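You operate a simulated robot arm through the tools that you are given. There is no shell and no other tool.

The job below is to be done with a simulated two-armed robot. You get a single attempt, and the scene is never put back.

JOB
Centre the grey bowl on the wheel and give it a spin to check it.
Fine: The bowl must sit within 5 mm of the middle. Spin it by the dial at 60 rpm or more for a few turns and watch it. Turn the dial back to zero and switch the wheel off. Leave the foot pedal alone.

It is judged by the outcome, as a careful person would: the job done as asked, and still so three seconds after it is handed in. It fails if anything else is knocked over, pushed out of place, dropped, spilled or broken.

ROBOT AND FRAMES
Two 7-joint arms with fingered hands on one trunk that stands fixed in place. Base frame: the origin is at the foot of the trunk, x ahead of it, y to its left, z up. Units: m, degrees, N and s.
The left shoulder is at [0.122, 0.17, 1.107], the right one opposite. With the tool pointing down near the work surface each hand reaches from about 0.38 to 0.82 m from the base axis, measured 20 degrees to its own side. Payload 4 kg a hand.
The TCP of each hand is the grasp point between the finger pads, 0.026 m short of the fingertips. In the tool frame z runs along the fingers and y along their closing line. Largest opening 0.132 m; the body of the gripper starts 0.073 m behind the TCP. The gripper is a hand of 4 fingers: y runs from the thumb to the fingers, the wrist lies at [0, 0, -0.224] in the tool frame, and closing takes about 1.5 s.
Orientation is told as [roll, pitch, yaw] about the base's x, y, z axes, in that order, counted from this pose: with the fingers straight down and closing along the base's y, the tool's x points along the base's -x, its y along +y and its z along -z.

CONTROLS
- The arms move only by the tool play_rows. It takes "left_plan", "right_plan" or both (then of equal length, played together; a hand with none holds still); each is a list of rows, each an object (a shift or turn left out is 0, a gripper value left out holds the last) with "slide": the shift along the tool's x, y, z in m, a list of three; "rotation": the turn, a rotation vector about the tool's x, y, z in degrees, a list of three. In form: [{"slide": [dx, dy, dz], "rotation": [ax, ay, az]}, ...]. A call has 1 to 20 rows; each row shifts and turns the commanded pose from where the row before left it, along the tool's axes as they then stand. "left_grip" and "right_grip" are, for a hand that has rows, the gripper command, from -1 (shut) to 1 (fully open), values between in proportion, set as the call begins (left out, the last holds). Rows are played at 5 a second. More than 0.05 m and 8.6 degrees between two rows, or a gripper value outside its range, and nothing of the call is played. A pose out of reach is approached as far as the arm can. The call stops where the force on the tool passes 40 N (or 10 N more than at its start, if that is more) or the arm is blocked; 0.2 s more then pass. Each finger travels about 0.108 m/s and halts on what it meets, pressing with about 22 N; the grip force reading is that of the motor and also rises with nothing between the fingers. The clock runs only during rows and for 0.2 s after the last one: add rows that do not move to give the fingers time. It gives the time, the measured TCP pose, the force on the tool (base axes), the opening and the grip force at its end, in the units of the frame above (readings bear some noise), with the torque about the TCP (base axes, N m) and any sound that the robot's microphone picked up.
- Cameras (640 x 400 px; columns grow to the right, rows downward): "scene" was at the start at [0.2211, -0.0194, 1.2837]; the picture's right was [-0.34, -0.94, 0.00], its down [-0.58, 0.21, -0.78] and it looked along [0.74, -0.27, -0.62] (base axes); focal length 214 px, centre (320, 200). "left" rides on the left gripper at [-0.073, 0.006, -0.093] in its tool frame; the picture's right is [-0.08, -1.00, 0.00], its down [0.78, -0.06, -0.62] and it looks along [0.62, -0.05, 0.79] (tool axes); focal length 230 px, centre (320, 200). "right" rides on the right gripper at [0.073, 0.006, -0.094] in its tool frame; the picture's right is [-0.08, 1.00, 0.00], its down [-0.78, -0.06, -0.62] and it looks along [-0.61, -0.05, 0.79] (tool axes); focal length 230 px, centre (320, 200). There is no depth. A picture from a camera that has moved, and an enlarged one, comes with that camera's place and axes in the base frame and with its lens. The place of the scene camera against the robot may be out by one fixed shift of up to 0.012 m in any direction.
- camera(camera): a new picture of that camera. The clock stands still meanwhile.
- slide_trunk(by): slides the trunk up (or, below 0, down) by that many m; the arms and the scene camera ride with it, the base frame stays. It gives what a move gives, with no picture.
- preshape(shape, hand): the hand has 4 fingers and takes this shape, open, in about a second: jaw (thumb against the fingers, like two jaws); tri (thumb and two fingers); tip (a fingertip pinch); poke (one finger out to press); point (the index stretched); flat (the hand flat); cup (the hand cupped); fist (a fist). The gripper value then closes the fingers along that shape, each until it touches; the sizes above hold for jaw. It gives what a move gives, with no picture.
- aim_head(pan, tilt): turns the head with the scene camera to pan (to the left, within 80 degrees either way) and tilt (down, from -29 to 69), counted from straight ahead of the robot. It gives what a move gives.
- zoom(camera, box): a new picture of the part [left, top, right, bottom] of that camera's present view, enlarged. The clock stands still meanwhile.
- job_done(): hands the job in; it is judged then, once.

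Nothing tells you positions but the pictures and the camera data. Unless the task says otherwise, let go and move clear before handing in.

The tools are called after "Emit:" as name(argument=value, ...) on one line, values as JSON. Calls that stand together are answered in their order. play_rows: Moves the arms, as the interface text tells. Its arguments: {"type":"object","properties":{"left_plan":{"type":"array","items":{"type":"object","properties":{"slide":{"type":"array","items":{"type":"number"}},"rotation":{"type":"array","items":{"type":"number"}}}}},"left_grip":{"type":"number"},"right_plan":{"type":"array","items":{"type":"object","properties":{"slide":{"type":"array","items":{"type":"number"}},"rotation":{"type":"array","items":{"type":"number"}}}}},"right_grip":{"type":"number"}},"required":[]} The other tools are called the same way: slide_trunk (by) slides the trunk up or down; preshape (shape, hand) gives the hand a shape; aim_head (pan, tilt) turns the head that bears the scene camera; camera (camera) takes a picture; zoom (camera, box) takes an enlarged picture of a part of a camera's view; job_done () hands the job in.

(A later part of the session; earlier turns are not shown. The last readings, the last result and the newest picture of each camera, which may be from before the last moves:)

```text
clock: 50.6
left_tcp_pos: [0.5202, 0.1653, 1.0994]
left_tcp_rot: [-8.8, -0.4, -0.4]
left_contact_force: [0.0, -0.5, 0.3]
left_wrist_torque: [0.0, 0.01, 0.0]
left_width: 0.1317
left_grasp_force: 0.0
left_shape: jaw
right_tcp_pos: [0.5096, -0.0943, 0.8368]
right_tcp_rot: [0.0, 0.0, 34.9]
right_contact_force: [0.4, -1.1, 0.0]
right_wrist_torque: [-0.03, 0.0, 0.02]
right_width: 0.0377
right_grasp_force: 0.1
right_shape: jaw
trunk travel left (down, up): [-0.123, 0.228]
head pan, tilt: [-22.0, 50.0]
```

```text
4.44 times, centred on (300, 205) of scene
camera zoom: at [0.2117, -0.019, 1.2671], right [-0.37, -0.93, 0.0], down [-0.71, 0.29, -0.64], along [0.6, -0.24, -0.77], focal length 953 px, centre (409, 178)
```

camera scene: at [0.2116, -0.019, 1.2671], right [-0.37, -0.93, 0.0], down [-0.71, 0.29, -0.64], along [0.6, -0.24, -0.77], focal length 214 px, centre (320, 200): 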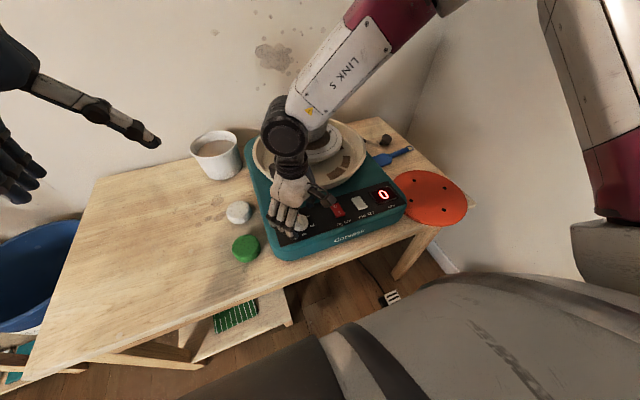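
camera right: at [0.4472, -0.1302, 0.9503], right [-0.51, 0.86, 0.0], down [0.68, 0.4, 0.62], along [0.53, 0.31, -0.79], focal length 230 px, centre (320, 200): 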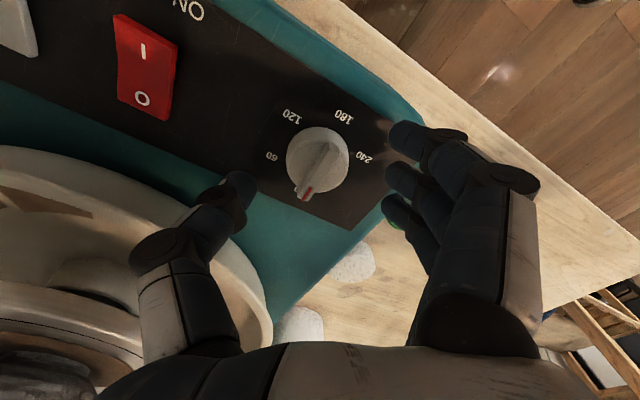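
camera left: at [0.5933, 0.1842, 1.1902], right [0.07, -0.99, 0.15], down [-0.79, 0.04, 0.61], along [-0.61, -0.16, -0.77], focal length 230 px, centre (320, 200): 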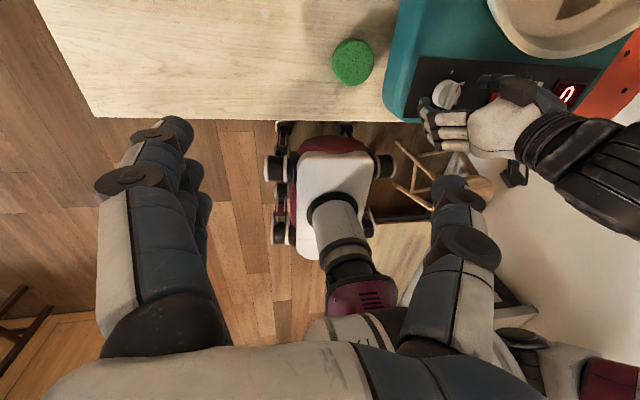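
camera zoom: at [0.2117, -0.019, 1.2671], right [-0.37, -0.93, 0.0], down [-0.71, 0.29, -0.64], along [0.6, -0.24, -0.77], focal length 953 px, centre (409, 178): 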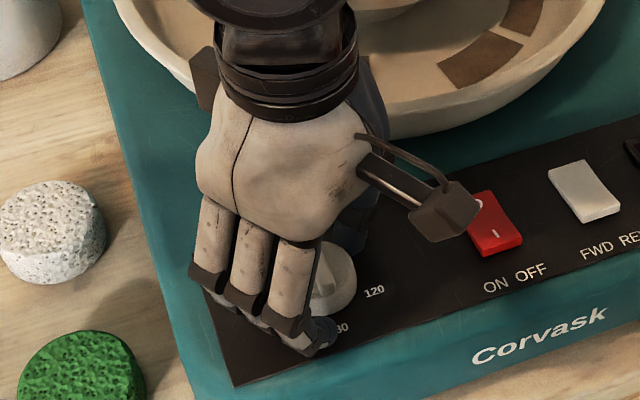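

The fingers are just shy of the knob. I'll close to a grip.

Emit:
play_rows(right_plan=[{"slide": [0, 0, 0]}, {"slide": [0, 0, 0]}, {"slide": [0, 0, 0]}, {"slide": [0, 0, 0]}], right_grip=-0.7)

Emit:
zoom(camera="right", box=[160, 80, 460, 260])

Emit:
zoom(camera="scene", box=[250, 160, 430, 260])

```text
clock: 51.6
left_tcp_pos: [0.5205, 0.1656, 1.0995]
left_tcp_rot: [-8.8, -0.4, -0.4]
left_contact_force: [-0.1, -0.6, 0.4]
left_wrist_torque: [-0.01, -0.02, -0.02]
left_width: 0.1319
left_grasp_force: 0.1
left_shape: jaw
right_tcp_pos: [0.5101, -0.0942, 0.8366]
right_tcp_rot: [0.0, 0.0, 34.9]
right_contact_force: [0.1, -0.9, -1.5]
right_wrist_torque: [0.06, 0.04, -0.04]
right_width: 0.025
right_grasp_force: 21.3
right_shape: jaw
trunk travel left (down, up): [-0.123, 0.228]
head pan, tilt: [-22.0, 50.0]
```

```text
2.13 times, centred on (310, 170) of right
camera zoom: at [0.447, -0.1303, 0.9297], right [-0.51, 0.86, 0.0], down [0.68, 0.4, 0.62], along [0.53, 0.31, -0.79], focal length 491 px, centre (341, 264)
```

zoom: 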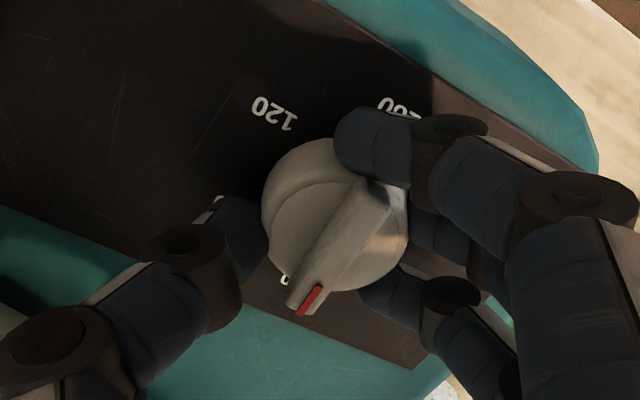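

```text
3.56 times, centred on (340, 210) of scene
camera zoom: at [0.2118, -0.019, 1.267], right [-0.37, -0.93, 0.0], down [-0.71, 0.29, -0.64], along [0.6, -0.24, -0.77], focal length 763 px, centre (249, 164)
```

zoom: 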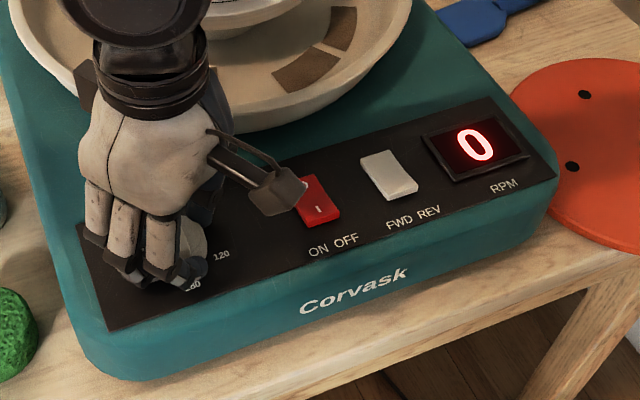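

The knob is gripped at 21 N and has not moved. I'll turn clockwise 12° and check the display.

Emit:
play_rows(right_plan=[{"rotation": [0, 0, 4]}, {"rotation": [0, 0, 4]}, {"rotation": [0, 0, 4]}, {"rotation": [0, 0, 0]}])

Emit:
zoom(camera="right", box=[160, 80, 460, 260])

Emit:
camera(camera="scene")

Emit:
zoom(camera="scene", box=[250, 120, 430, 240])

```text
clock: 52.6
left_tcp_pos: [0.5215, 0.166, 1.0983]
left_tcp_rot: [-8.8, -0.2, -0.4]
left_contact_force: [0.0, 0.6, 0.4]
left_wrist_torque: [0.01, 0.0, 0.0]
left_width: 0.1319
left_grasp_force: 0.0
left_shape: jaw
right_tcp_pos: [0.5107, -0.0929, 0.8366]
right_tcp_rot: [0.0, 0.1, 22.8]
right_contact_force: [2.1, 2.3, -2.6]
right_wrist_torque: [0.05, -0.01, -0.03]
right_width: 0.0251
right_grasp_force: 22.1
right_shape: jaw
trunk travel left (down, up): [-0.123, 0.228]
head pan, tilt: [-22.0, 50.0]
```

```text
2.13 times, centred on (310, 170) of right
camera zoom: at [0.4409, -0.1162, 0.9298], right [-0.32, 0.95, 0.0], down [0.75, 0.25, 0.62], along [0.59, 0.19, -0.79], focal length 491 px, centre (341, 264)
```

zoom: 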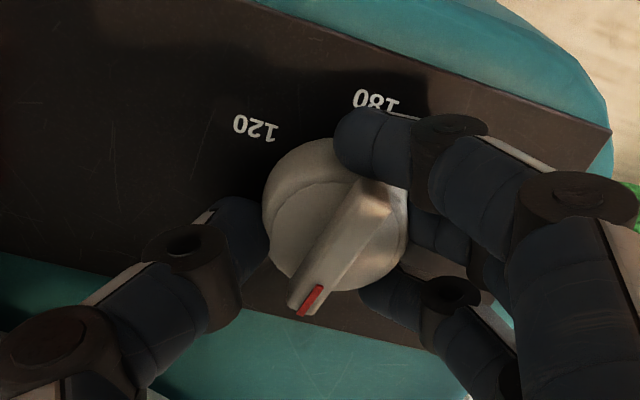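

```text
taken
camera scene: at [0.2121, -0.0189, 1.267], right [-0.37, -0.93, 0.0], down [-0.71, 0.29, -0.64], along [0.6, -0.24, -0.77], focal length 214 px, centre (320, 200)
```

scene: 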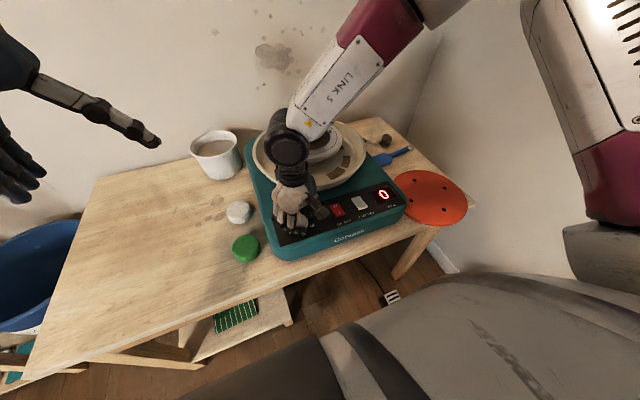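

```text
3.33 times, centred on (340, 180) of scene
camera zoom: at [0.2121, -0.0189, 1.267], right [-0.37, -0.93, 0.0], down [-0.71, 0.29, -0.64], along [0.6, -0.24, -0.77], focal length 715 px, centre (253, 267)
```

zoom: 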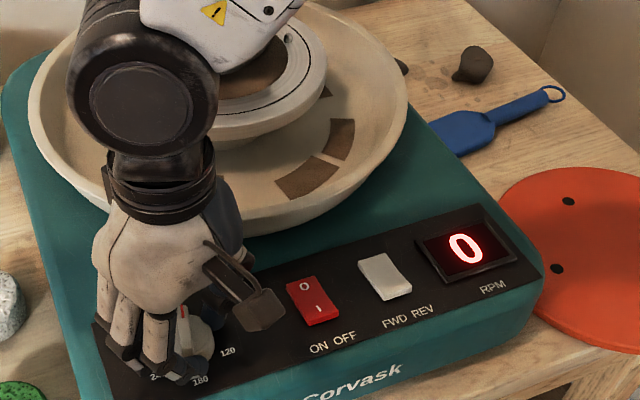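

The knob turned with the hand, but the display still shows 0. I'll go on to about 24° to see whether this is a dead zone or the wheel is switched off.

Emit:
play_rows(right_plan=[{"rotation": [0, 0, 4]}, {"rotation": [0, 0, 4]}, {"rotation": [0, 0, 4]}, {"rotation": [0, 0, 0]}, {"rotation": [0, 0, 0]}])

Emit:
zoom(camera="scene", box=[330, 180, 420, 230])

Emit:
zoom(camera="right", box=[160, 80, 460, 260])

```text
clock: 53.8
left_tcp_pos: [0.5225, 0.1656, 1.0984]
left_tcp_rot: [-8.8, -0.3, -0.4]
left_contact_force: [-0.7, 0.0, 0.0]
left_wrist_torque: [0.01, 0.0, 0.02]
left_width: 0.1319
left_grasp_force: 0.1
left_shape: jaw
right_tcp_pos: [0.5114, -0.0935, 0.8364]
right_tcp_rot: [0.1, -0.1, 10.9]
right_contact_force: [8.0, 0.8, -2.4]
right_wrist_torque: [0.02, -0.17, -0.01]
right_width: 0.0244
right_grasp_force: 22.4
right_shape: jaw
trunk travel left (down, up): [-0.123, 0.228]
head pan, tilt: [-22.0, 50.0]
```

```text
7.11 times, centred on (375, 205) of scene
camera zoom: at [0.2125, -0.019, 1.2669], right [-0.37, -0.93, 0.0], down [-0.71, 0.29, -0.64], along [0.6, -0.24, -0.77], focal length 1525 px, centre (-71, 164)
```

zoom: 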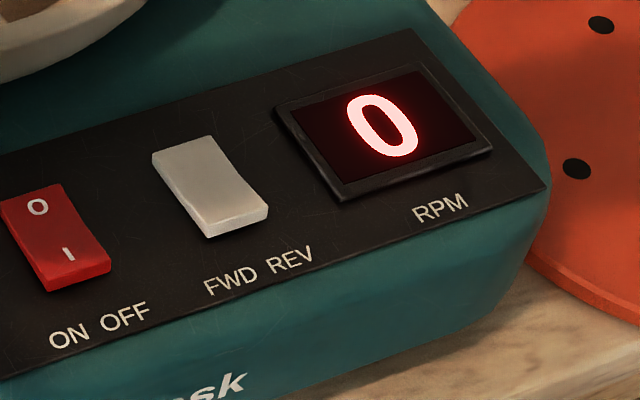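

```text
2.13 times, centred on (310, 170) of right
camera zoom: at [0.4378, -0.1011, 0.9299], right [-0.11, 0.99, 0.0], down [0.78, 0.09, 0.62], along [0.61, 0.07, -0.79], focal length 491 px, centre (341, 264)
```

zoom: 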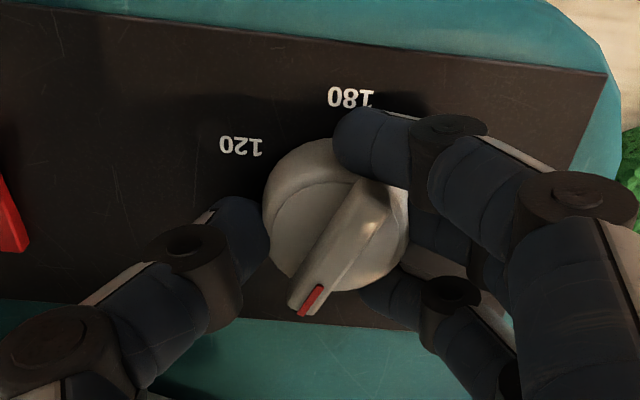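

The dial is at about 24° and nothing spins. The red rocker's I end, nearest me, is standing up, so the O end is pressed and the wheel is switched off. I'll turn the dial back to zero, let go, and switch on first.

Emit:
play_rows(right_plan=[{"rotation": [0, 0, -4]}, {"rotation": [0, 0, -4]}, {"rotation": [0, 0, -4]}, {"rotation": [0, 0, -4]}, {"rotation": [0, 0, -4]}, {"rotation": [0, 0, -4]}, {"rotation": [0, 0, 0]}])

Emit:
play_rows(right_plan=[{"slide": [0, 0, 0]}, {"slide": [0, 0, 0]}, {"slide": [0, 0, 0]}, {"slide": [0, 0, 0]}], right_grip=0.0)

Emit:
play_rows(right_plan=[{"slide": [0, 0, -0.02]}, {"slide": [0, 0, -0.03]}, {"slide": [0, 0, -0.03]}, {"slide": [0, 0, -0.04]}, {"slide": [0, 0, 0]}])

Emit:
zoom(camera="right", box=[160, 20, 460, 200])

Emit:
camera(camera="right")

```text
clock: 55.4
left_tcp_pos: [0.5203, 0.1656, 1.0989]
left_tcp_rot: [-8.8, -0.4, -0.4]
left_contact_force: [-0.5, -0.4, -0.8]
left_wrist_torque: [-0.03, -0.01, 0.01]
left_width: 0.1316
left_grasp_force: 0.1
left_shape: jaw
right_tcp_pos: [0.5107, -0.094, 0.8363]
right_tcp_rot: [0.0, 0.1, 34.9]
right_contact_force: [-0.7, -0.1, 3.6]
right_wrist_torque: [0.08, 0.07, -0.04]
right_width: 0.0245
right_grasp_force: 21.8
right_shape: jaw
trunk travel left (down, up): [-0.123, 0.228]
head pan, tilt: [-22.0, 50.0]
```

```text
clock: 56.4
left_tcp_pos: [0.5203, 0.166, 1.0988]
left_tcp_rot: [-8.8, -0.4, -0.4]
left_contact_force: [-0.8, -0.1, 0.9]
left_wrist_torque: [0.01, 0.01, 0.02]
left_width: 0.1323
left_grasp_force: 0.1
left_shape: jaw
right_tcp_pos: [0.5102, -0.0947, 0.8359]
right_tcp_rot: [0.0, 0.0, 34.9]
right_contact_force: [-0.5, -0.6, 0.3]
right_wrist_torque: [-0.01, -0.01, 0.01]
right_width: 0.0649
right_grasp_force: 0.0
right_shape: jaw
trunk travel left (down, up): [-0.123, 0.228]
head pan, tilt: [-22.0, 50.0]
```

```text
clock: 57.6
left_tcp_pos: [0.5215, 0.165, 1.0985]
left_tcp_rot: [-8.8, -0.4, -0.4]
left_contact_force: [-0.6, 0.0, 0.0]
left_wrist_torque: [0.01, 0.0, 0.0]
left_width: 0.1318
left_grasp_force: 0.0
left_shape: jaw
right_tcp_pos: [0.5115, -0.0935, 0.9568]
right_tcp_rot: [0.0, 0.1, 34.9]
right_contact_force: [-1.5, -0.6, -0.3]
right_wrist_torque: [0.02, -0.04, 0.03]
right_width: 0.0654
right_grasp_force: 0.1
right_shape: jaw
trunk travel left (down, up): [-0.123, 0.228]
head pan, tilt: [-22.0, 50.0]
```

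```text
2.13 times, centred on (310, 110) of right
camera zoom: at [0.4476, -0.1306, 1.0499], right [-0.51, 0.86, 0.0], down [0.68, 0.4, 0.62], along [0.53, 0.31, -0.79], focal length 491 px, centre (341, 392)
```

zoom: 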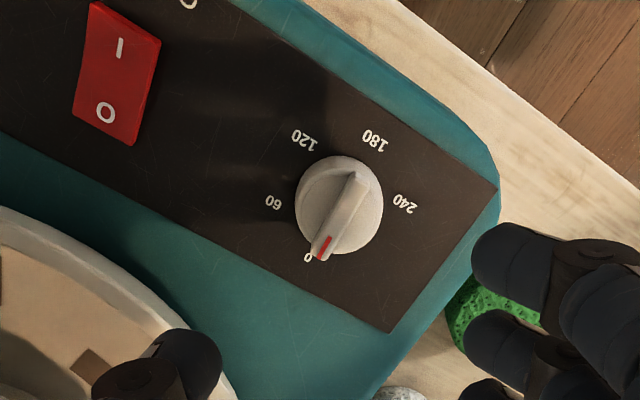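

```text
taken
camera right: at [0.4476, -0.1306, 1.0499], right [-0.51, 0.86, 0.0], down [0.68, 0.4, 0.62], along [0.53, 0.31, -0.79], focal length 230 px, centre (320, 200)
```

right: 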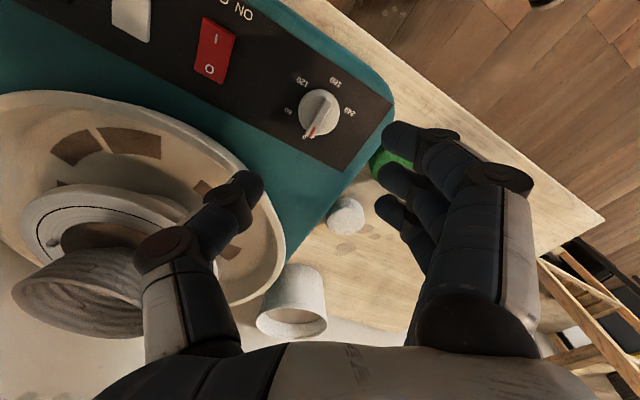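

The dial is back at 0. The I end of the red rocker is at about (0.497, -0.195, 0.825). I'll go above it, shape the hand to "poke" (its tip lies about 25 mm below the TCP), and check the alignment.

Emit:
play_rows(right_plan=[{"rotation": [0, 0, 7]}, {"rotation": [0, 0, 7]}, {"rotation": [0, 0, 7]}, {"rotation": [0, 0, 7]}, {"rotation": [0, 0, 7]}, {"slide": [0, 0, 0]}], right_grip=1)

Emit:
zoom(camera="right", box=[260, 60, 380, 140])

Emit:
play_rows(right_plan=[{"slide": [0.0045, -0.034, 0]}, {"slide": [0.0045, -0.034, 0]}, {"slide": [0.0045, -0.0335, 0]}, {"slide": [0, 0, 0]}])

Emit:
zoom(camera="right", box=[220, 40, 420, 165])

Emit:
preshape(shape="poke", hand="right")

Emit:
camera(camera="right")

Emit:
zoom(camera="scene", box=[270, 100, 430, 240])

```text
clock: 59.0
left_tcp_pos: [0.5211, 0.1651, 1.0991]
left_tcp_rot: [-8.8, -0.4, -0.4]
left_contact_force: [-0.1, -0.6, 0.5]
left_wrist_torque: [-0.01, 0.02, 0.01]
left_width: 0.1317
left_grasp_force: 0.0
left_shape: jaw
right_tcp_pos: [0.5097, -0.0928, 0.9563]
right_tcp_rot: [0.0, 0.0, -0.3]
right_contact_force: [-0.5, -0.4, -0.4]
right_wrist_torque: [0.01, 0.0, -0.01]
right_width: 0.1316
right_grasp_force: 0.0
right_shape: jaw
trunk travel left (down, up): [-0.123, 0.228]
head pan, tilt: [-22.0, 50.0]
```

```text
5.00 times, centred on (320, 100) of right
camera zoom: at [0.4372, -0.0873, 1.0498], right [0.08, 1.0, 0.0], down [0.78, -0.06, 0.62], along [0.61, -0.05, -0.79], focal length 1150 px, centre (320, 700)
```

zoom: 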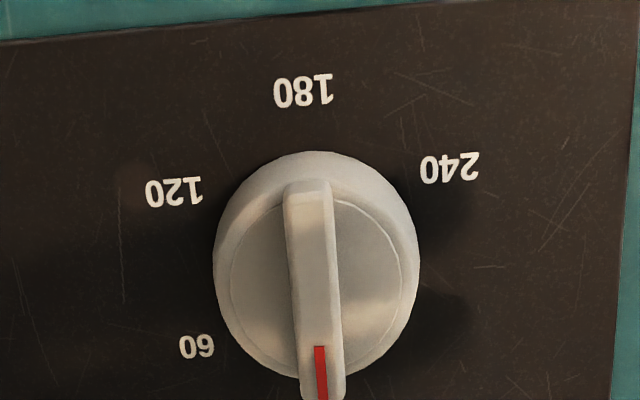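

```text
clock: 60.0
left_tcp_pos: [0.5215, 0.1645, 1.0984]
left_tcp_rot: [-8.8, -0.3, -0.4]
left_contact_force: [0.5, 0.5, 0.2]
left_wrist_torque: [0.02, 0.03, 0.04]
left_width: 0.1315
left_grasp_force: 0.2
left_shape: jaw
right_tcp_pos: [0.498, -0.1964, 0.956]
right_tcp_rot: [0.0, 0.0, -0.2]
right_contact_force: [0.1, 1.2, 0.2]
right_wrist_torque: [-0.02, 0.02, 0.01]
right_width: 0.1321
right_grasp_force: 0.1
right_shape: jaw
trunk travel left (down, up): [-0.123, 0.228]
head pan, tilt: [-22.0, 50.0]
```

```text
3.20 times, centred on (320, 102) of right
camera zoom: at [0.4241, -0.1892, 1.0496], right [0.08, 1.0, 0.0], down [0.79, -0.06, 0.62], along [0.61, -0.05, -0.79], focal length 736 px, centre (320, 512)
```

zoom: 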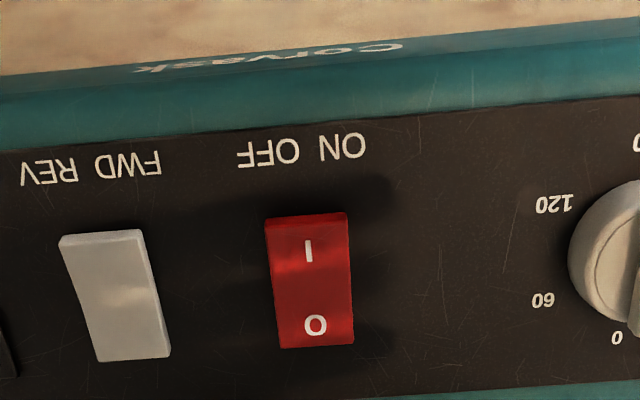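

```text
clock: 60.9
left_tcp_pos: [0.5219, 0.1641, 1.0987]
left_tcp_rot: [-8.8, -0.4, -0.4]
left_contact_force: [-0.1, -0.1, -0.3]
left_wrist_torque: [0.01, 0.01, 0.0]
left_width: 0.1319
left_grasp_force: 0.1
left_shape: jaw
right_tcp_pos: [0.4971, -0.1955, 0.9559]
right_tcp_rot: [-0.1, -0.1, -0.1]
right_contact_force: [0.6, 0.3, 1.4]
right_wrist_torque: [-0.06, 0.01, 0.01]
right_width: 0.0
right_grasp_force: 0.0
right_shape: poke
trunk travel left (down, up): [-0.123, 0.228]
head pan, tilt: [-22.0, 50.0]
```

```text
taken
camera right: at [0.4241, -0.1891, 1.0496], right [0.08, 1.0, 0.0], down [0.78, -0.06, 0.62], along [0.61, -0.05, -0.79], focal length 230 px, centre (320, 200)
```

right: 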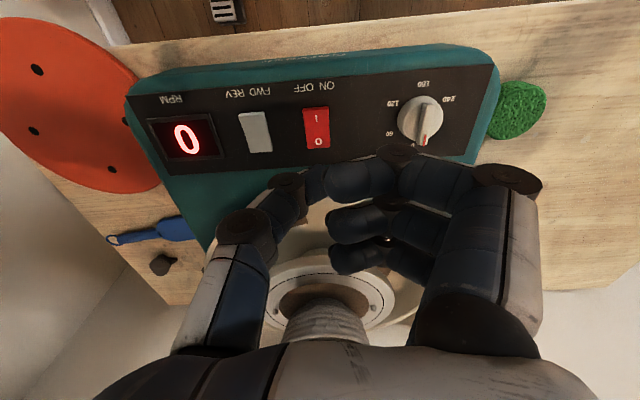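

```text
2.86 times, centred on (350, 170) of scene
camera zoom: at [0.2116, -0.019, 1.2671], right [-0.37, -0.93, 0.0], down [-0.71, 0.29, -0.64], along [0.6, -0.24, -0.77], focal length 613 px, centre (234, 286)
```

zoom: 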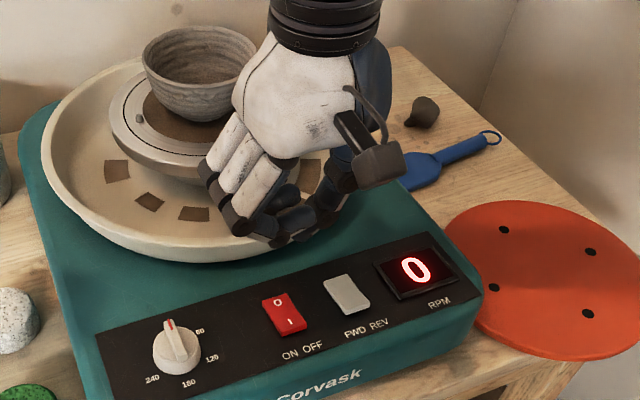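

The I end is at about (0.497, -0.1985). I'll shift 3 mm to line up and descend until just above it.

Emit:
play_rows(right_plan=[{"slide": [0, -0.0034, 0.02]}, {"slide": [0, 0, 0.03]}, {"slide": [0, 0, 0.03]}, {"slide": [0, 0, 0.011]}, {"slide": [0, 0, 0]}])

Emit:
camera(camera="right")

Emit:
zoom(camera="scene", box=[290, 140, 410, 240])

Emit:
camera(camera="left")

```text
clock: 62.1
left_tcp_pos: [0.521, 0.164, 1.0992]
left_tcp_rot: [-8.8, -0.4, -0.5]
left_contact_force: [0.7, -0.2, 0.1]
left_wrist_torque: [0.01, 0.01, -0.01]
left_width: 0.1322
left_grasp_force: 0.0
left_shape: jaw
right_tcp_pos: [0.497, -0.199, 0.867]
right_tcp_rot: [0.0, 0.0, -0.1]
right_contact_force: [-0.1, -1.1, -0.1]
right_wrist_torque: [0.01, -0.05, 0.02]
right_width: 0.0
right_grasp_force: 0.1
right_shape: poke
trunk travel left (down, up): [-0.123, 0.228]
head pan, tilt: [-22.0, 50.0]
```

```text
taken
camera right: at [0.4238, -0.1922, 0.9599], right [0.08, 1.0, 0.0], down [0.78, -0.06, 0.62], along [0.61, -0.05, -0.79], focal length 230 px, centre (320, 200)
```

right: 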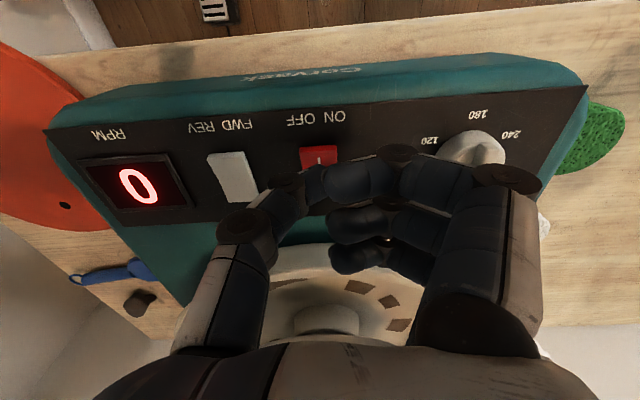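

```text
4.00 times, centred on (350, 190) of scene
camera zoom: at [0.2116, -0.0189, 1.2671], right [-0.37, -0.93, 0.0], down [-0.71, 0.29, -0.64], along [0.6, -0.24, -0.77], focal length 858 px, centre (200, 240)
```

zoom: 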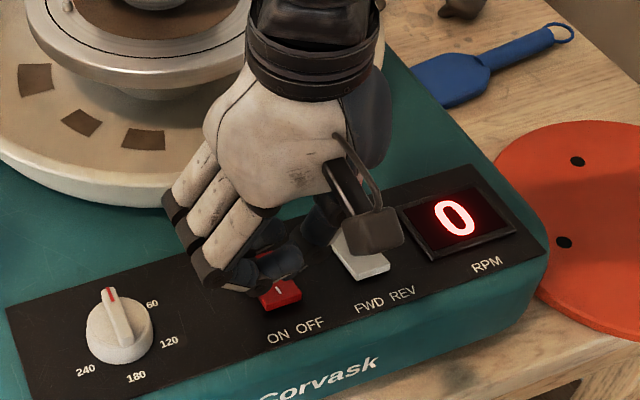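

```text
taken
camera left: at [0.5933, 0.1843, 1.1902], right [0.07, -0.99, 0.15], down [-0.79, 0.04, 0.61], along [-0.61, -0.16, -0.77], focal length 230 px, centre (320, 200)
```

left: 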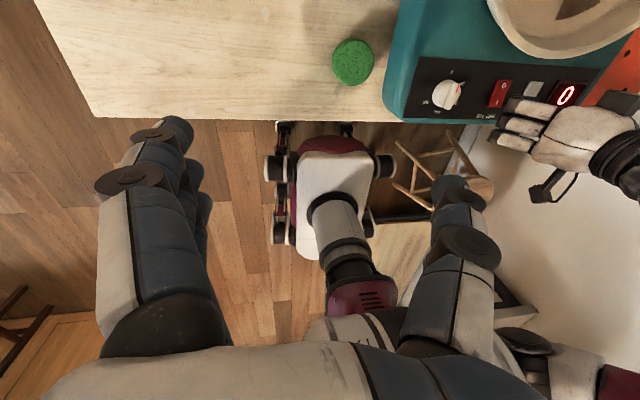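

The poke tip is over the I end and clear of the white switch. I'll press down in small steps and watch the force.

Emit:
play_rows(right_plan=[{"slide": [0, 0, 0.004]}, {"slide": [0, 0, 0.004]}, {"slide": [0, 0, 0.004]}, {"slide": [0, 0, 0.003]}, {"slide": [0, 0, 0]}])

Emit:
zoom(camera="scene", box=[290, 140, 410, 240])

Emit:
zoom(camera="right", box=[220, 100, 420, 225])

```text
clock: 63.3
left_tcp_pos: [0.5203, 0.1649, 1.0984]
left_tcp_rot: [-8.8, -0.3, -0.4]
left_contact_force: [-0.4, 0.3, -0.4]
left_wrist_torque: [-0.02, 0.04, -0.03]
left_width: 0.1321
left_grasp_force: 0.0
left_shape: jaw
right_tcp_pos: [0.4974, -0.1981, 0.8509]
right_tcp_rot: [-0.1, 0.1, -0.1]
right_contact_force: [-0.3, 0.3, -0.6]
right_wrist_torque: [-0.02, 0.0, 0.02]
right_width: 0.0
right_grasp_force: 0.0
right_shape: poke
trunk travel left (down, up): [-0.123, 0.228]
head pan, tilt: [-22.0, 50.0]
```

```text
4.00 times, centred on (350, 190) of scene
camera zoom: at [0.2116, -0.0189, 1.2671], right [-0.37, -0.93, 0.0], down [-0.71, 0.29, -0.64], along [0.6, -0.24, -0.77], focal length 858 px, centre (200, 240)
```

zoom: 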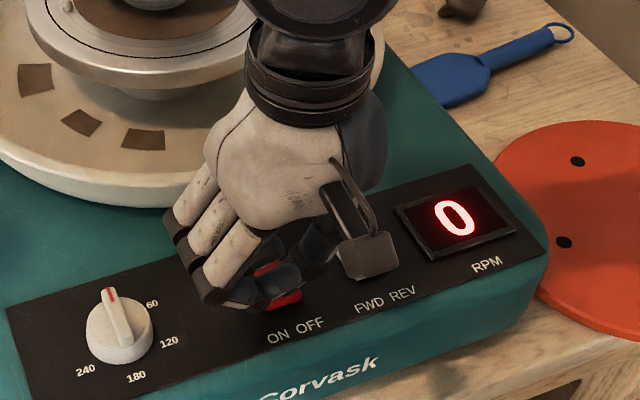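

```text
3.20 times, centred on (320, 162) of right
camera zoom: at [0.4231, -0.1922, 0.9444], right [0.08, 1.0, 0.0], down [0.78, -0.06, 0.62], along [0.61, -0.05, -0.79], focal length 736 px, centre (320, 320)
```

zoom: 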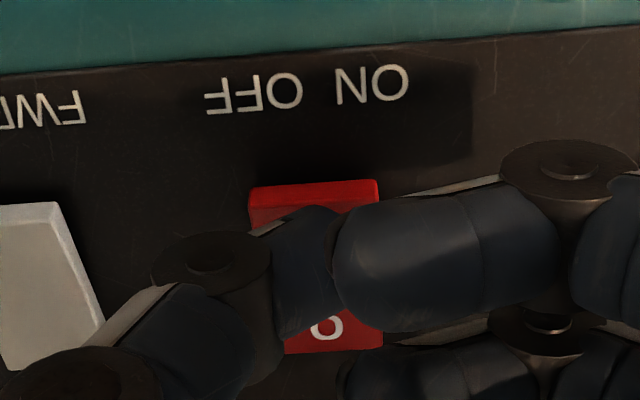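

No contact yet, and the tip lies right over the I mark. I'll continue pressing down in small steps.

Emit:
play_rows(right_plan=[{"slide": [0, 0, 0.003]}, {"slide": [0, 0, 0.003]}, {"slide": [0, 0, 0]}])

Emit:
zoom(camera="right", box=[60, 80, 420, 305])

```text
clock: 64.1
left_tcp_pos: [0.5207, 0.1662, 1.0993]
left_tcp_rot: [-8.8, -0.4, -0.4]
left_contact_force: [-0.4, -0.1, 0.0]
left_wrist_torque: [-0.03, 0.03, 0.01]
left_width: 0.132
left_grasp_force: 0.1
left_shape: jaw
right_tcp_pos: [0.498, -0.1979, 0.8452]
right_tcp_rot: [0.0, 0.0, 0.0]
right_contact_force: [-0.2, -1.3, 0.2]
right_wrist_torque: [0.0, -0.04, -0.03]
right_width: 0.0
right_grasp_force: 0.1
right_shape: poke
trunk travel left (down, up): [-0.123, 0.228]
head pan, tilt: [-22.0, 50.0]
```

```text
1.78 times, centred on (240, 192) of right
camera zoom: at [0.423, -0.1914, 0.9385], right [0.08, 1.0, 0.0], down [0.78, -0.06, 0.62], along [0.61, -0.05, -0.79], focal length 409 px, centre (462, 213)
```

zoom: 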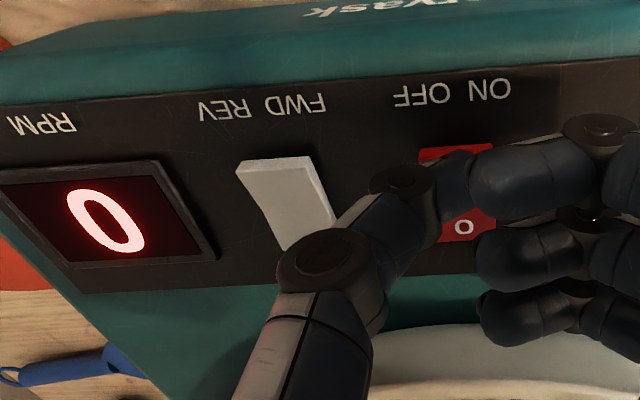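

Emit:
play_rows(right_plan=[{"slide": [0, 0, 0.002]}, {"slide": [0, 0, 0.002]}, {"slide": [0, 0, 0]}])

Emit:
play_rows(right_plan=[{"slide": [0, 0, 0.002]}, {"slide": [0, 0, 0]}])

Emit:
zoom(camera="right", box=[220, 100, 420, 225])

Emit:
zoom(camera="scene", box=[290, 140, 410, 240])

```text
clock: 64.9
left_tcp_pos: [0.5218, 0.1657, 1.0998]
left_tcp_rot: [-8.8, -0.4, -0.4]
left_contact_force: [-0.2, -0.3, 0.1]
left_wrist_torque: [0.05, 0.0, 0.0]
left_width: 0.132
left_grasp_force: 0.0
left_shape: jaw
right_tcp_pos: [0.4964, -0.1968, 0.8405]
right_tcp_rot: [0.0, 0.1, -0.1]
right_contact_force: [-0.3, 0.2, 1.1]
right_wrist_torque: [0.01, -0.05, -0.01]
right_width: 0.0
right_grasp_force: 0.0
right_shape: poke
trunk travel left (down, up): [-0.123, 0.228]
head pan, tilt: [-22.0, 50.0]
```

```text
clock: 65.5
left_tcp_pos: [0.5193, 0.1659, 1.0998]
left_tcp_rot: [-8.8, -0.6, -0.4]
left_contact_force: [-0.4, -0.3, 0.0]
left_wrist_torque: [-0.01, 0.01, -0.02]
left_width: 0.132
left_grasp_force: 0.1
left_shape: jaw
right_tcp_pos: [0.4962, -0.1994, 0.8388]
right_tcp_rot: [0.0, -0.2, -0.1]
right_contact_force: [0.3, -3.8, 18.0]
right_wrist_torque: [-0.04, -0.09, -0.01]
right_width: 0.0001
right_grasp_force: 0.1
right_shape: poke
trunk travel left (down, up): [-0.123, 0.228]
head pan, tilt: [-22.0, 50.0]
```

```text
3.20 times, centred on (320, 162) of right
camera zoom: at [0.4222, -0.1922, 0.933], right [0.08, 1.0, 0.0], down [0.78, -0.06, 0.62], along [0.62, -0.05, -0.78], focal length 736 px, centre (320, 320)
```

zoom: 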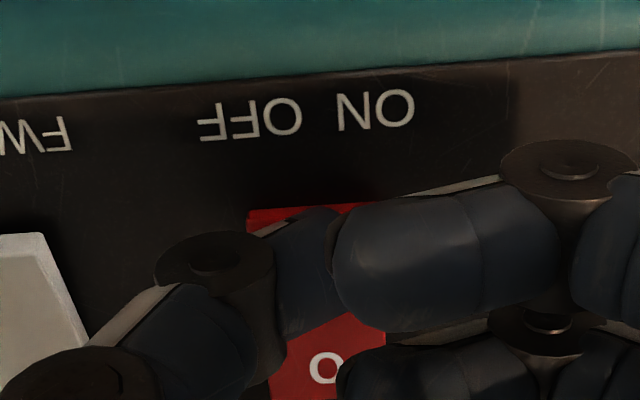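

```text
4.00 times, centred on (350, 190) of scene
camera zoom: at [0.21, -0.0188, 1.2677], right [-0.37, -0.93, 0.0], down [-0.71, 0.29, -0.64], along [0.6, -0.24, -0.77], focal length 858 px, centre (200, 240)
```

zoom: 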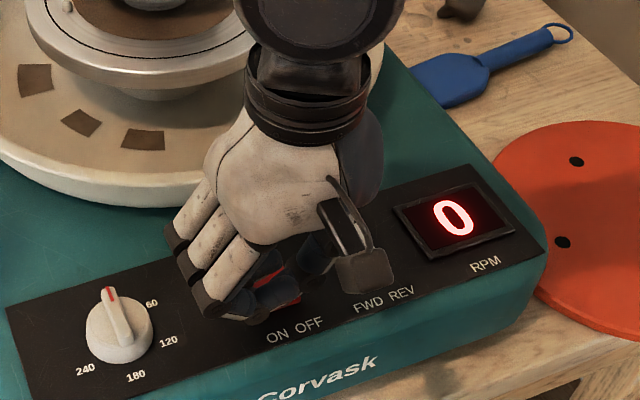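

Force rose to 18 N and the O end now stands up, so the rocker has flipped. I'll lift off and check.

Emit:
play_rows(right_plan=[{"slide": [0, 0, -0.01]}, {"slide": [0, 0, -0.02]}, {"slide": [0, 0, -0.03]}, {"slide": [0, 0, -0.04]}, {"slide": [0, 0, 0]}])

Emit:
zoom(camera="right", box=[140, 60, 460, 260])

Emit:
zoom(camera="scene", box=[270, 110, 430, 240])

```text
clock: 66.7
left_tcp_pos: [0.5208, 0.1642, 1.0983]
left_tcp_rot: [-8.7, -0.3, -0.4]
left_contact_force: [0.6, -0.3, -0.7]
left_wrist_torque: [-0.01, -0.01, 0.01]
left_width: 0.132
left_grasp_force: 0.0
left_shape: jaw
right_tcp_pos: [0.4956, -0.1997, 0.9384]
right_tcp_rot: [0.0, 0.1, -0.1]
right_contact_force: [-0.8, -0.4, -0.4]
right_wrist_torque: [-0.02, 0.02, 0.01]
right_width: 0.0001
right_grasp_force: 0.1
right_shape: poke
trunk travel left (down, up): [-0.123, 0.228]
head pan, tilt: [-22.0, 50.0]
```

```text
2.00 times, centred on (300, 160) of right
camera zoom: at [0.4233, -0.1922, 1.0324], right [0.08, 1.0, 0.0], down [0.79, -0.06, 0.62], along [0.61, -0.05, -0.79], focal length 460 px, centre (360, 280)
```

zoom: 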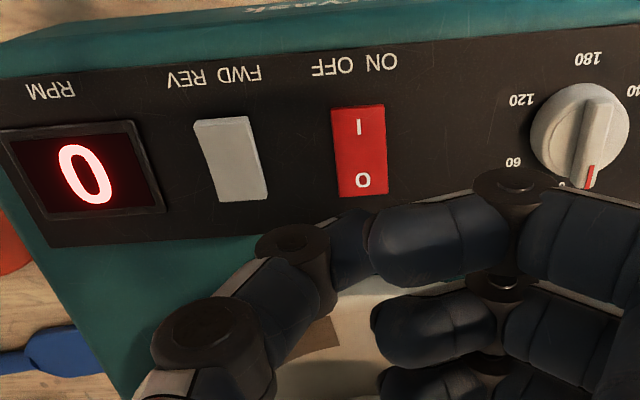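

```text
3.08 times, centred on (350, 175) of scene
camera zoom: at [0.2123, -0.019, 1.2668], right [-0.37, -0.93, 0.0], down [-0.71, 0.29, -0.64], along [0.6, -0.24, -0.77], focal length 660 px, centre (228, 277)
```

zoom: 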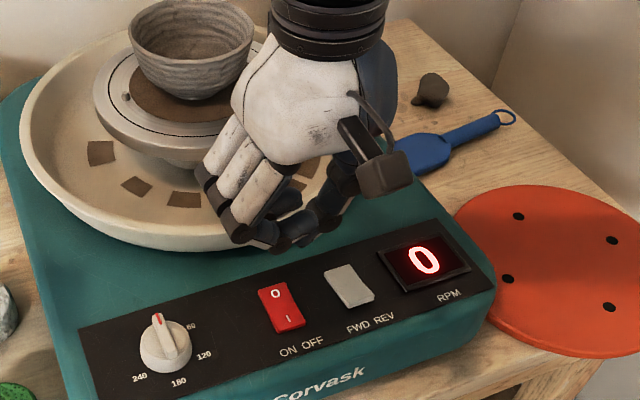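

Emit:
zoom(camera="scene", box=[320, 170, 400, 220])

Emit:
zoom(camera="right", box=[220, 80, 380, 180])

```text
8.00 times, centred on (360, 195) of scene
camera zoom: at [0.2123, -0.019, 1.2668], right [-0.37, -0.93, 0.0], down [-0.71, 0.29, -0.64], along [0.6, -0.24, -0.77], focal length 1716 px, centre (0, 240)
```

zoom: 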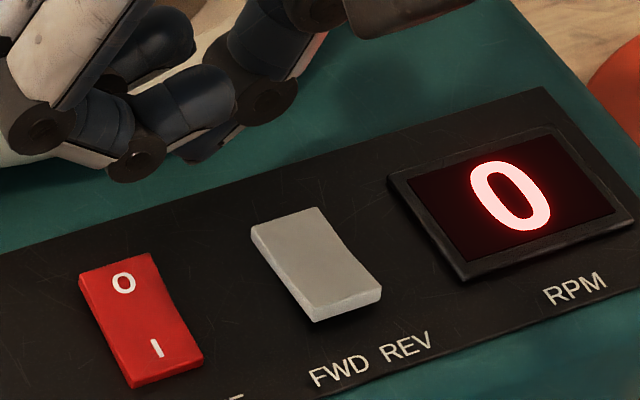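

```text
4.00 times, centred on (300, 130) of right
camera zoom: at [0.4233, -0.1922, 1.0324], right [0.08, 1.0, 0.0], down [0.79, -0.06, 0.62], along [0.61, -0.05, -0.79], focal length 920 px, centre (400, 480)
```

zoom: 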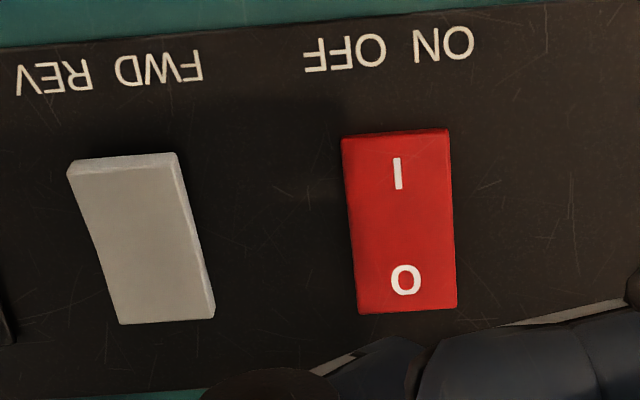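

The red rocker has clearly flipped, its near face now almost flush, so the wheel is on with the display at 0. I'll go back to the dial with the same grip as before.

Emit:
play_rows(right_plan=[{"slide": [-0.0048, 0.0352, -0.018]}, {"slide": [-0.0048, 0.0352, 0]}, {"slide": [-0.0048, 0.0352, 0]}, {"slide": [0, 0, 0]}])

Emit:
preshape(shape="jaw", hand="right")

Emit:
play_rows(right_plan=[{"rotation": [0, 0, -7]}, {"rotation": [0, 0, -7]}, {"rotation": [0, 0, -7]}, {"rotation": [0, 0, -7]}, {"rotation": [0, 0, -7]}, {"slide": [0, 0, 0]}], right_grip=0.1)

Emit:
camera(camera="right")

```text
clock: 67.7
left_tcp_pos: [0.5201, 0.1637, 1.0983]
left_tcp_rot: [-8.8, -0.4, -0.4]
left_contact_force: [-0.3, 0.8, 0.8]
left_wrist_torque: [0.0, 0.0, 0.01]
left_width: 0.1321
left_grasp_force: 0.1
left_shape: jaw
right_tcp_pos: [0.5101, -0.0925, 0.9569]
right_tcp_rot: [-0.2, 0.0, 0.0]
right_contact_force: [-0.2, -0.4, 0.8]
right_wrist_torque: [0.01, -0.01, -0.01]
right_width: 0.0003
right_grasp_force: 0.0
right_shape: poke
trunk travel left (down, up): [-0.123, 0.228]
head pan, tilt: [-22.0, 50.0]
```

```text
clock: 68.6
left_tcp_pos: [0.5202, 0.1657, 1.0988]
left_tcp_rot: [-8.8, -0.5, -0.4]
left_contact_force: [0.6, -0.4, -0.1]
left_wrist_torque: [0.0, -0.01, -0.01]
left_width: 0.1319
left_grasp_force: 0.0
left_shape: jaw
right_tcp_pos: [0.5101, -0.0931, 0.9563]
right_tcp_rot: [0.0, -0.1, -0.1]
right_contact_force: [0.2, -0.2, 0.9]
right_wrist_torque: [-0.02, -0.03, 0.03]
right_width: 0.1319
right_grasp_force: 0.0
right_shape: jaw
trunk travel left (down, up): [-0.123, 0.228]
head pan, tilt: [-22.0, 50.0]
```

```text
clock: 70.0
left_tcp_pos: [0.5204, 0.1647, 1.0991]
left_tcp_rot: [-8.8, -0.4, -0.5]
left_contact_force: [0.1, 0.1, -0.8]
left_wrist_torque: [-0.01, -0.04, 0.02]
left_width: 0.1319
left_grasp_force: 0.1
left_shape: jaw
right_tcp_pos: [0.5113, -0.0938, 0.9577]
right_tcp_rot: [0.0, 0.0, 35.0]
right_contact_force: [-0.4, 0.0, -0.4]
right_wrist_torque: [-0.01, 0.01, 0.03]
right_width: 0.0734
right_grasp_force: 0.0
right_shape: jaw
trunk travel left (down, up): [-0.123, 0.228]
head pan, tilt: [-22.0, 50.0]
```

```text
taken
camera right: at [0.4477, -0.1301, 1.0501], right [-0.51, 0.86, 0.0], down [0.68, 0.4, 0.62], along [0.53, 0.31, -0.79], focal length 230 px, centre (320, 200)
```

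right: 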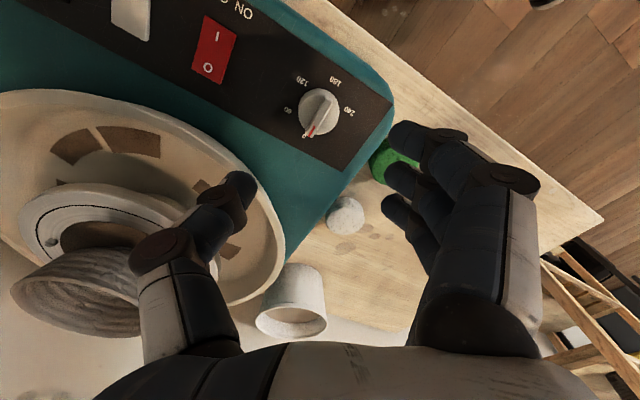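

Emit:
play_rows(right_plan=[{"slide": [0, 0, 0.03]}, {"slide": [0, 0, 0.03]}, {"slide": [0, 0, 0.03]}, {"slide": [0, 0, 0.015]}, {"slide": [0, 0, 0.007]}, {"slide": [0, 0, 0]}])

Emit:
play_rows(right_plan=[{"slide": [0, 0, 0]}, {"slide": [0, 0, 0]}, {"slide": [0, 0, 0.004]}, {"slide": [0, 0, 0.004]}, {"slide": [0, 0, 0]}], right_grip=-0.25)

Emit:
play_rows(right_plan=[{"slide": [0, 0, 0]}, {"slide": [0, 0, 0]}, {"slide": [0, 0, 0]}, {"slide": [0, 0, 0]}, {"slide": [0, 0, 0]}], right_grip=-0.7)

Emit:
zoom(camera="right", box=[160, 80, 460, 260])

Emit:
zoom(camera="scene", box=[250, 120, 430, 240])

```text
clock: 71.4
left_tcp_pos: [0.5202, 0.1647, 1.0993]
left_tcp_rot: [-8.8, -0.5, -0.4]
left_contact_force: [0.6, 0.0, -0.1]
left_wrist_torque: [0.0, 0.01, 0.01]
left_width: 0.1318
left_grasp_force: 0.1
left_shape: jaw
right_tcp_pos: [0.5116, -0.0935, 0.8452]
right_tcp_rot: [-0.1, -0.1, 34.9]
right_contact_force: [0.4, -0.5, 0.7]
right_wrist_torque: [-0.01, -0.01, -0.01]
right_width: 0.0737
right_grasp_force: 0.0
right_shape: jaw
trunk travel left (down, up): [-0.123, 0.228]
head pan, tilt: [-22.0, 50.0]
```

```text
clock: 72.6
left_tcp_pos: [0.5209, 0.1666, 1.0992]
left_tcp_rot: [-8.8, -0.4, -0.4]
left_contact_force: [0.8, 0.5, 0.6]
left_wrist_torque: [-0.01, -0.01, -0.04]
left_width: 0.1319
left_grasp_force: 0.0
left_shape: jaw
right_tcp_pos: [0.5121, -0.0936, 0.8367]
right_tcp_rot: [0.0, 0.0, 34.8]
right_contact_force: [-0.7, -0.8, 0.3]
right_wrist_torque: [0.0, 0.01, -0.03]
right_width: 0.0501
right_grasp_force: 0.0
right_shape: jaw
trunk travel left (down, up): [-0.123, 0.228]
head pan, tilt: [-22.0, 50.0]
```

```text
clock: 73.8
left_tcp_pos: [0.5219, 0.1668, 1.0981]
left_tcp_rot: [-8.8, -0.4, -0.4]
left_contact_force: [0.1, -1.0, 0.4]
left_wrist_torque: [0.01, -0.01, -0.01]
left_width: 0.132
left_grasp_force: 0.1
left_shape: jaw
right_tcp_pos: [0.5112, -0.0933, 0.8361]
right_tcp_rot: [0.0, 0.0, 34.9]
right_contact_force: [1.0, -2.5, -1.4]
right_wrist_torque: [-0.04, -0.02, -0.03]
right_width: 0.0247
right_grasp_force: 22.2
right_shape: jaw
trunk travel left (down, up): [-0.123, 0.228]
head pan, tilt: [-22.0, 50.0]
```

```text
2.13 times, centred on (310, 170) of right
camera zoom: at [0.4476, -0.1299, 0.9302], right [-0.51, 0.86, 0.0], down [0.68, 0.4, 0.62], along [0.53, 0.31, -0.79], focal length 491 px, centre (341, 264)
```

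zoom: 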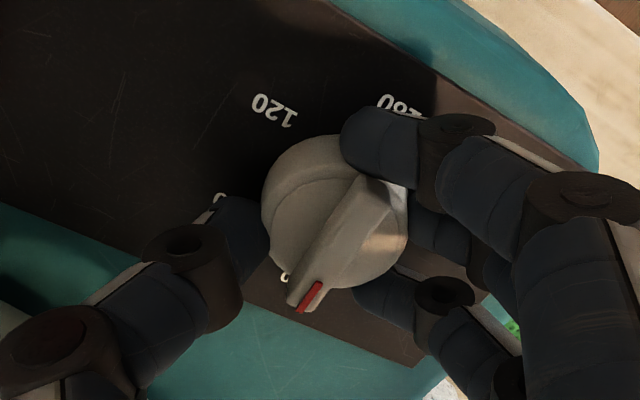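

```text
3.33 times, centred on (340, 180) of scene
camera zoom: at [0.2119, -0.0192, 1.267], right [-0.37, -0.93, 0.0], down [-0.71, 0.29, -0.64], along [0.6, -0.24, -0.77], focal length 715 px, centre (253, 267)
```

zoom: 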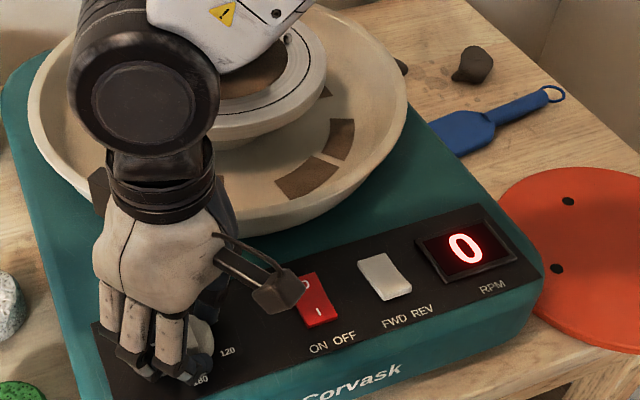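

Gripped again at the zero position. I'll turn 16° first and check that the wheel responds.

Emit:
play_rows(right_plan=[{"rotation": [0, 0, 4]}, {"rotation": [0, 0, 4]}, {"rotation": [0, 0, 4]}, {"rotation": [0, 0, 4]}, {"rotation": [0, 0, 0]}, {"rotation": [0, 0, 0]}])

Emit:
zoom(camera="scene", box=[250, 120, 430, 240])

```text
clock: 75.2
left_tcp_pos: [0.5211, 0.1647, 1.0993]
left_tcp_rot: [-8.8, -0.3, -0.4]
left_contact_force: [-1.1, 0.2, -0.4]
left_wrist_torque: [-0.05, 0.02, -0.04]
left_width: 0.132
left_grasp_force: 0.1
left_shape: jaw
right_tcp_pos: [0.511, -0.0941, 0.8358]
right_tcp_rot: [0.1, -0.1, 18.8]
right_contact_force: [0.4, -2.6, 2.8]
right_wrist_torque: [0.01, 0.01, 0.02]
right_width: 0.0247
right_grasp_force: 22.0
right_shape: jaw
trunk travel left (down, up): [-0.123, 0.228]
head pan, tilt: [-22.0, 50.0]
```

```text
3.33 times, centred on (340, 180) of scene
camera zoom: at [0.2114, -0.0191, 1.2671], right [-0.37, -0.93, 0.0], down [-0.71, 0.29, -0.64], along [0.6, -0.24, -0.77], focal length 715 px, centre (253, 267)
```

zoom: 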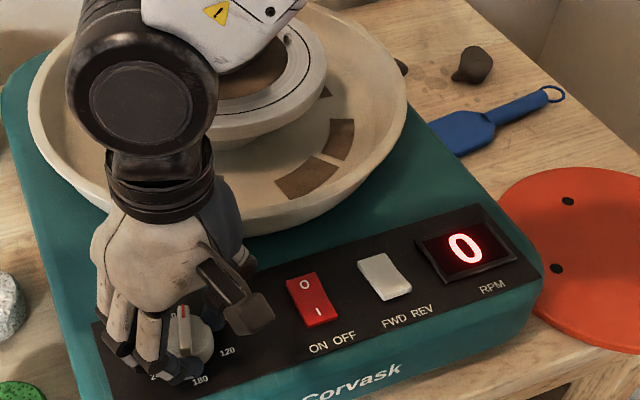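

Still 0, and the disc's pin hasn't moved. I'll look closely at the red switch to see whether it really latched.

Emit:
zoom(camera="scene", box=[320, 180, 400, 230])

Emit:
play_rows(right_plan=[{"rotation": [0, 0, 4]}, {"rotation": [0, 0, 4]}, {"rotation": [0, 0, 4]}, {"rotation": [0, 0, 0]}, {"rotation": [0, 0, 0]}])

Emit:
zoom(camera="scene", box=[250, 120, 430, 240])

```text
8.00 times, centred on (360, 205) of scene
camera zoom: at [0.2114, -0.0191, 1.2671], right [-0.37, -0.93, 0.0], down [-0.71, 0.29, -0.64], along [0.6, -0.24, -0.77], focal length 1716 px, centre (0, 160)
```

zoom: 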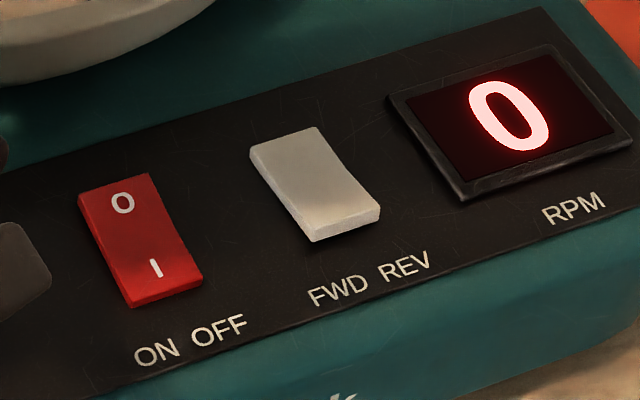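

```text
clock: 76.4
left_tcp_pos: [0.5213, 0.1662, 1.0981]
left_tcp_rot: [-8.8, -0.3, -0.4]
left_contact_force: [-0.1, -0.7, -0.7]
left_wrist_torque: [0.02, 0.01, -0.01]
left_width: 0.1318
left_grasp_force: 0.1
left_shape: jaw
right_tcp_pos: [0.5117, -0.0939, 0.8362]
right_tcp_rot: [-0.1, -0.1, 6.9]
right_contact_force: [4.7, 1.5, 7.6]
right_wrist_torque: [0.07, -0.13, 0.0]
right_width: 0.025
right_grasp_force: 21.7
right_shape: jaw
trunk travel left (down, up): [-0.123, 0.228]
head pan, tilt: [-22.0, 50.0]
```

```text
3.33 times, centred on (340, 180) of scene
camera zoom: at [0.2115, -0.0188, 1.2672], right [-0.37, -0.93, 0.0], down [-0.71, 0.29, -0.64], along [0.6, -0.24, -0.77], focal length 715 px, centre (253, 267)
```

zoom: 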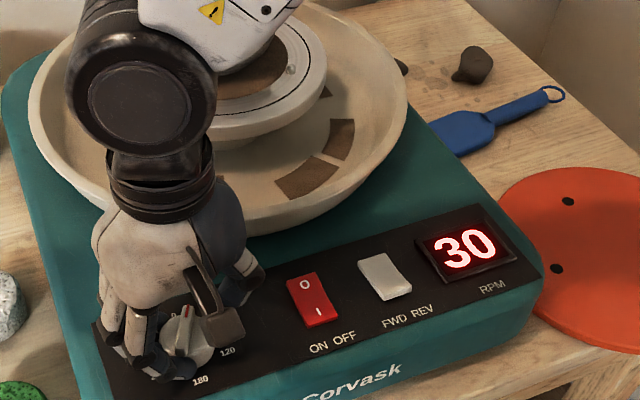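

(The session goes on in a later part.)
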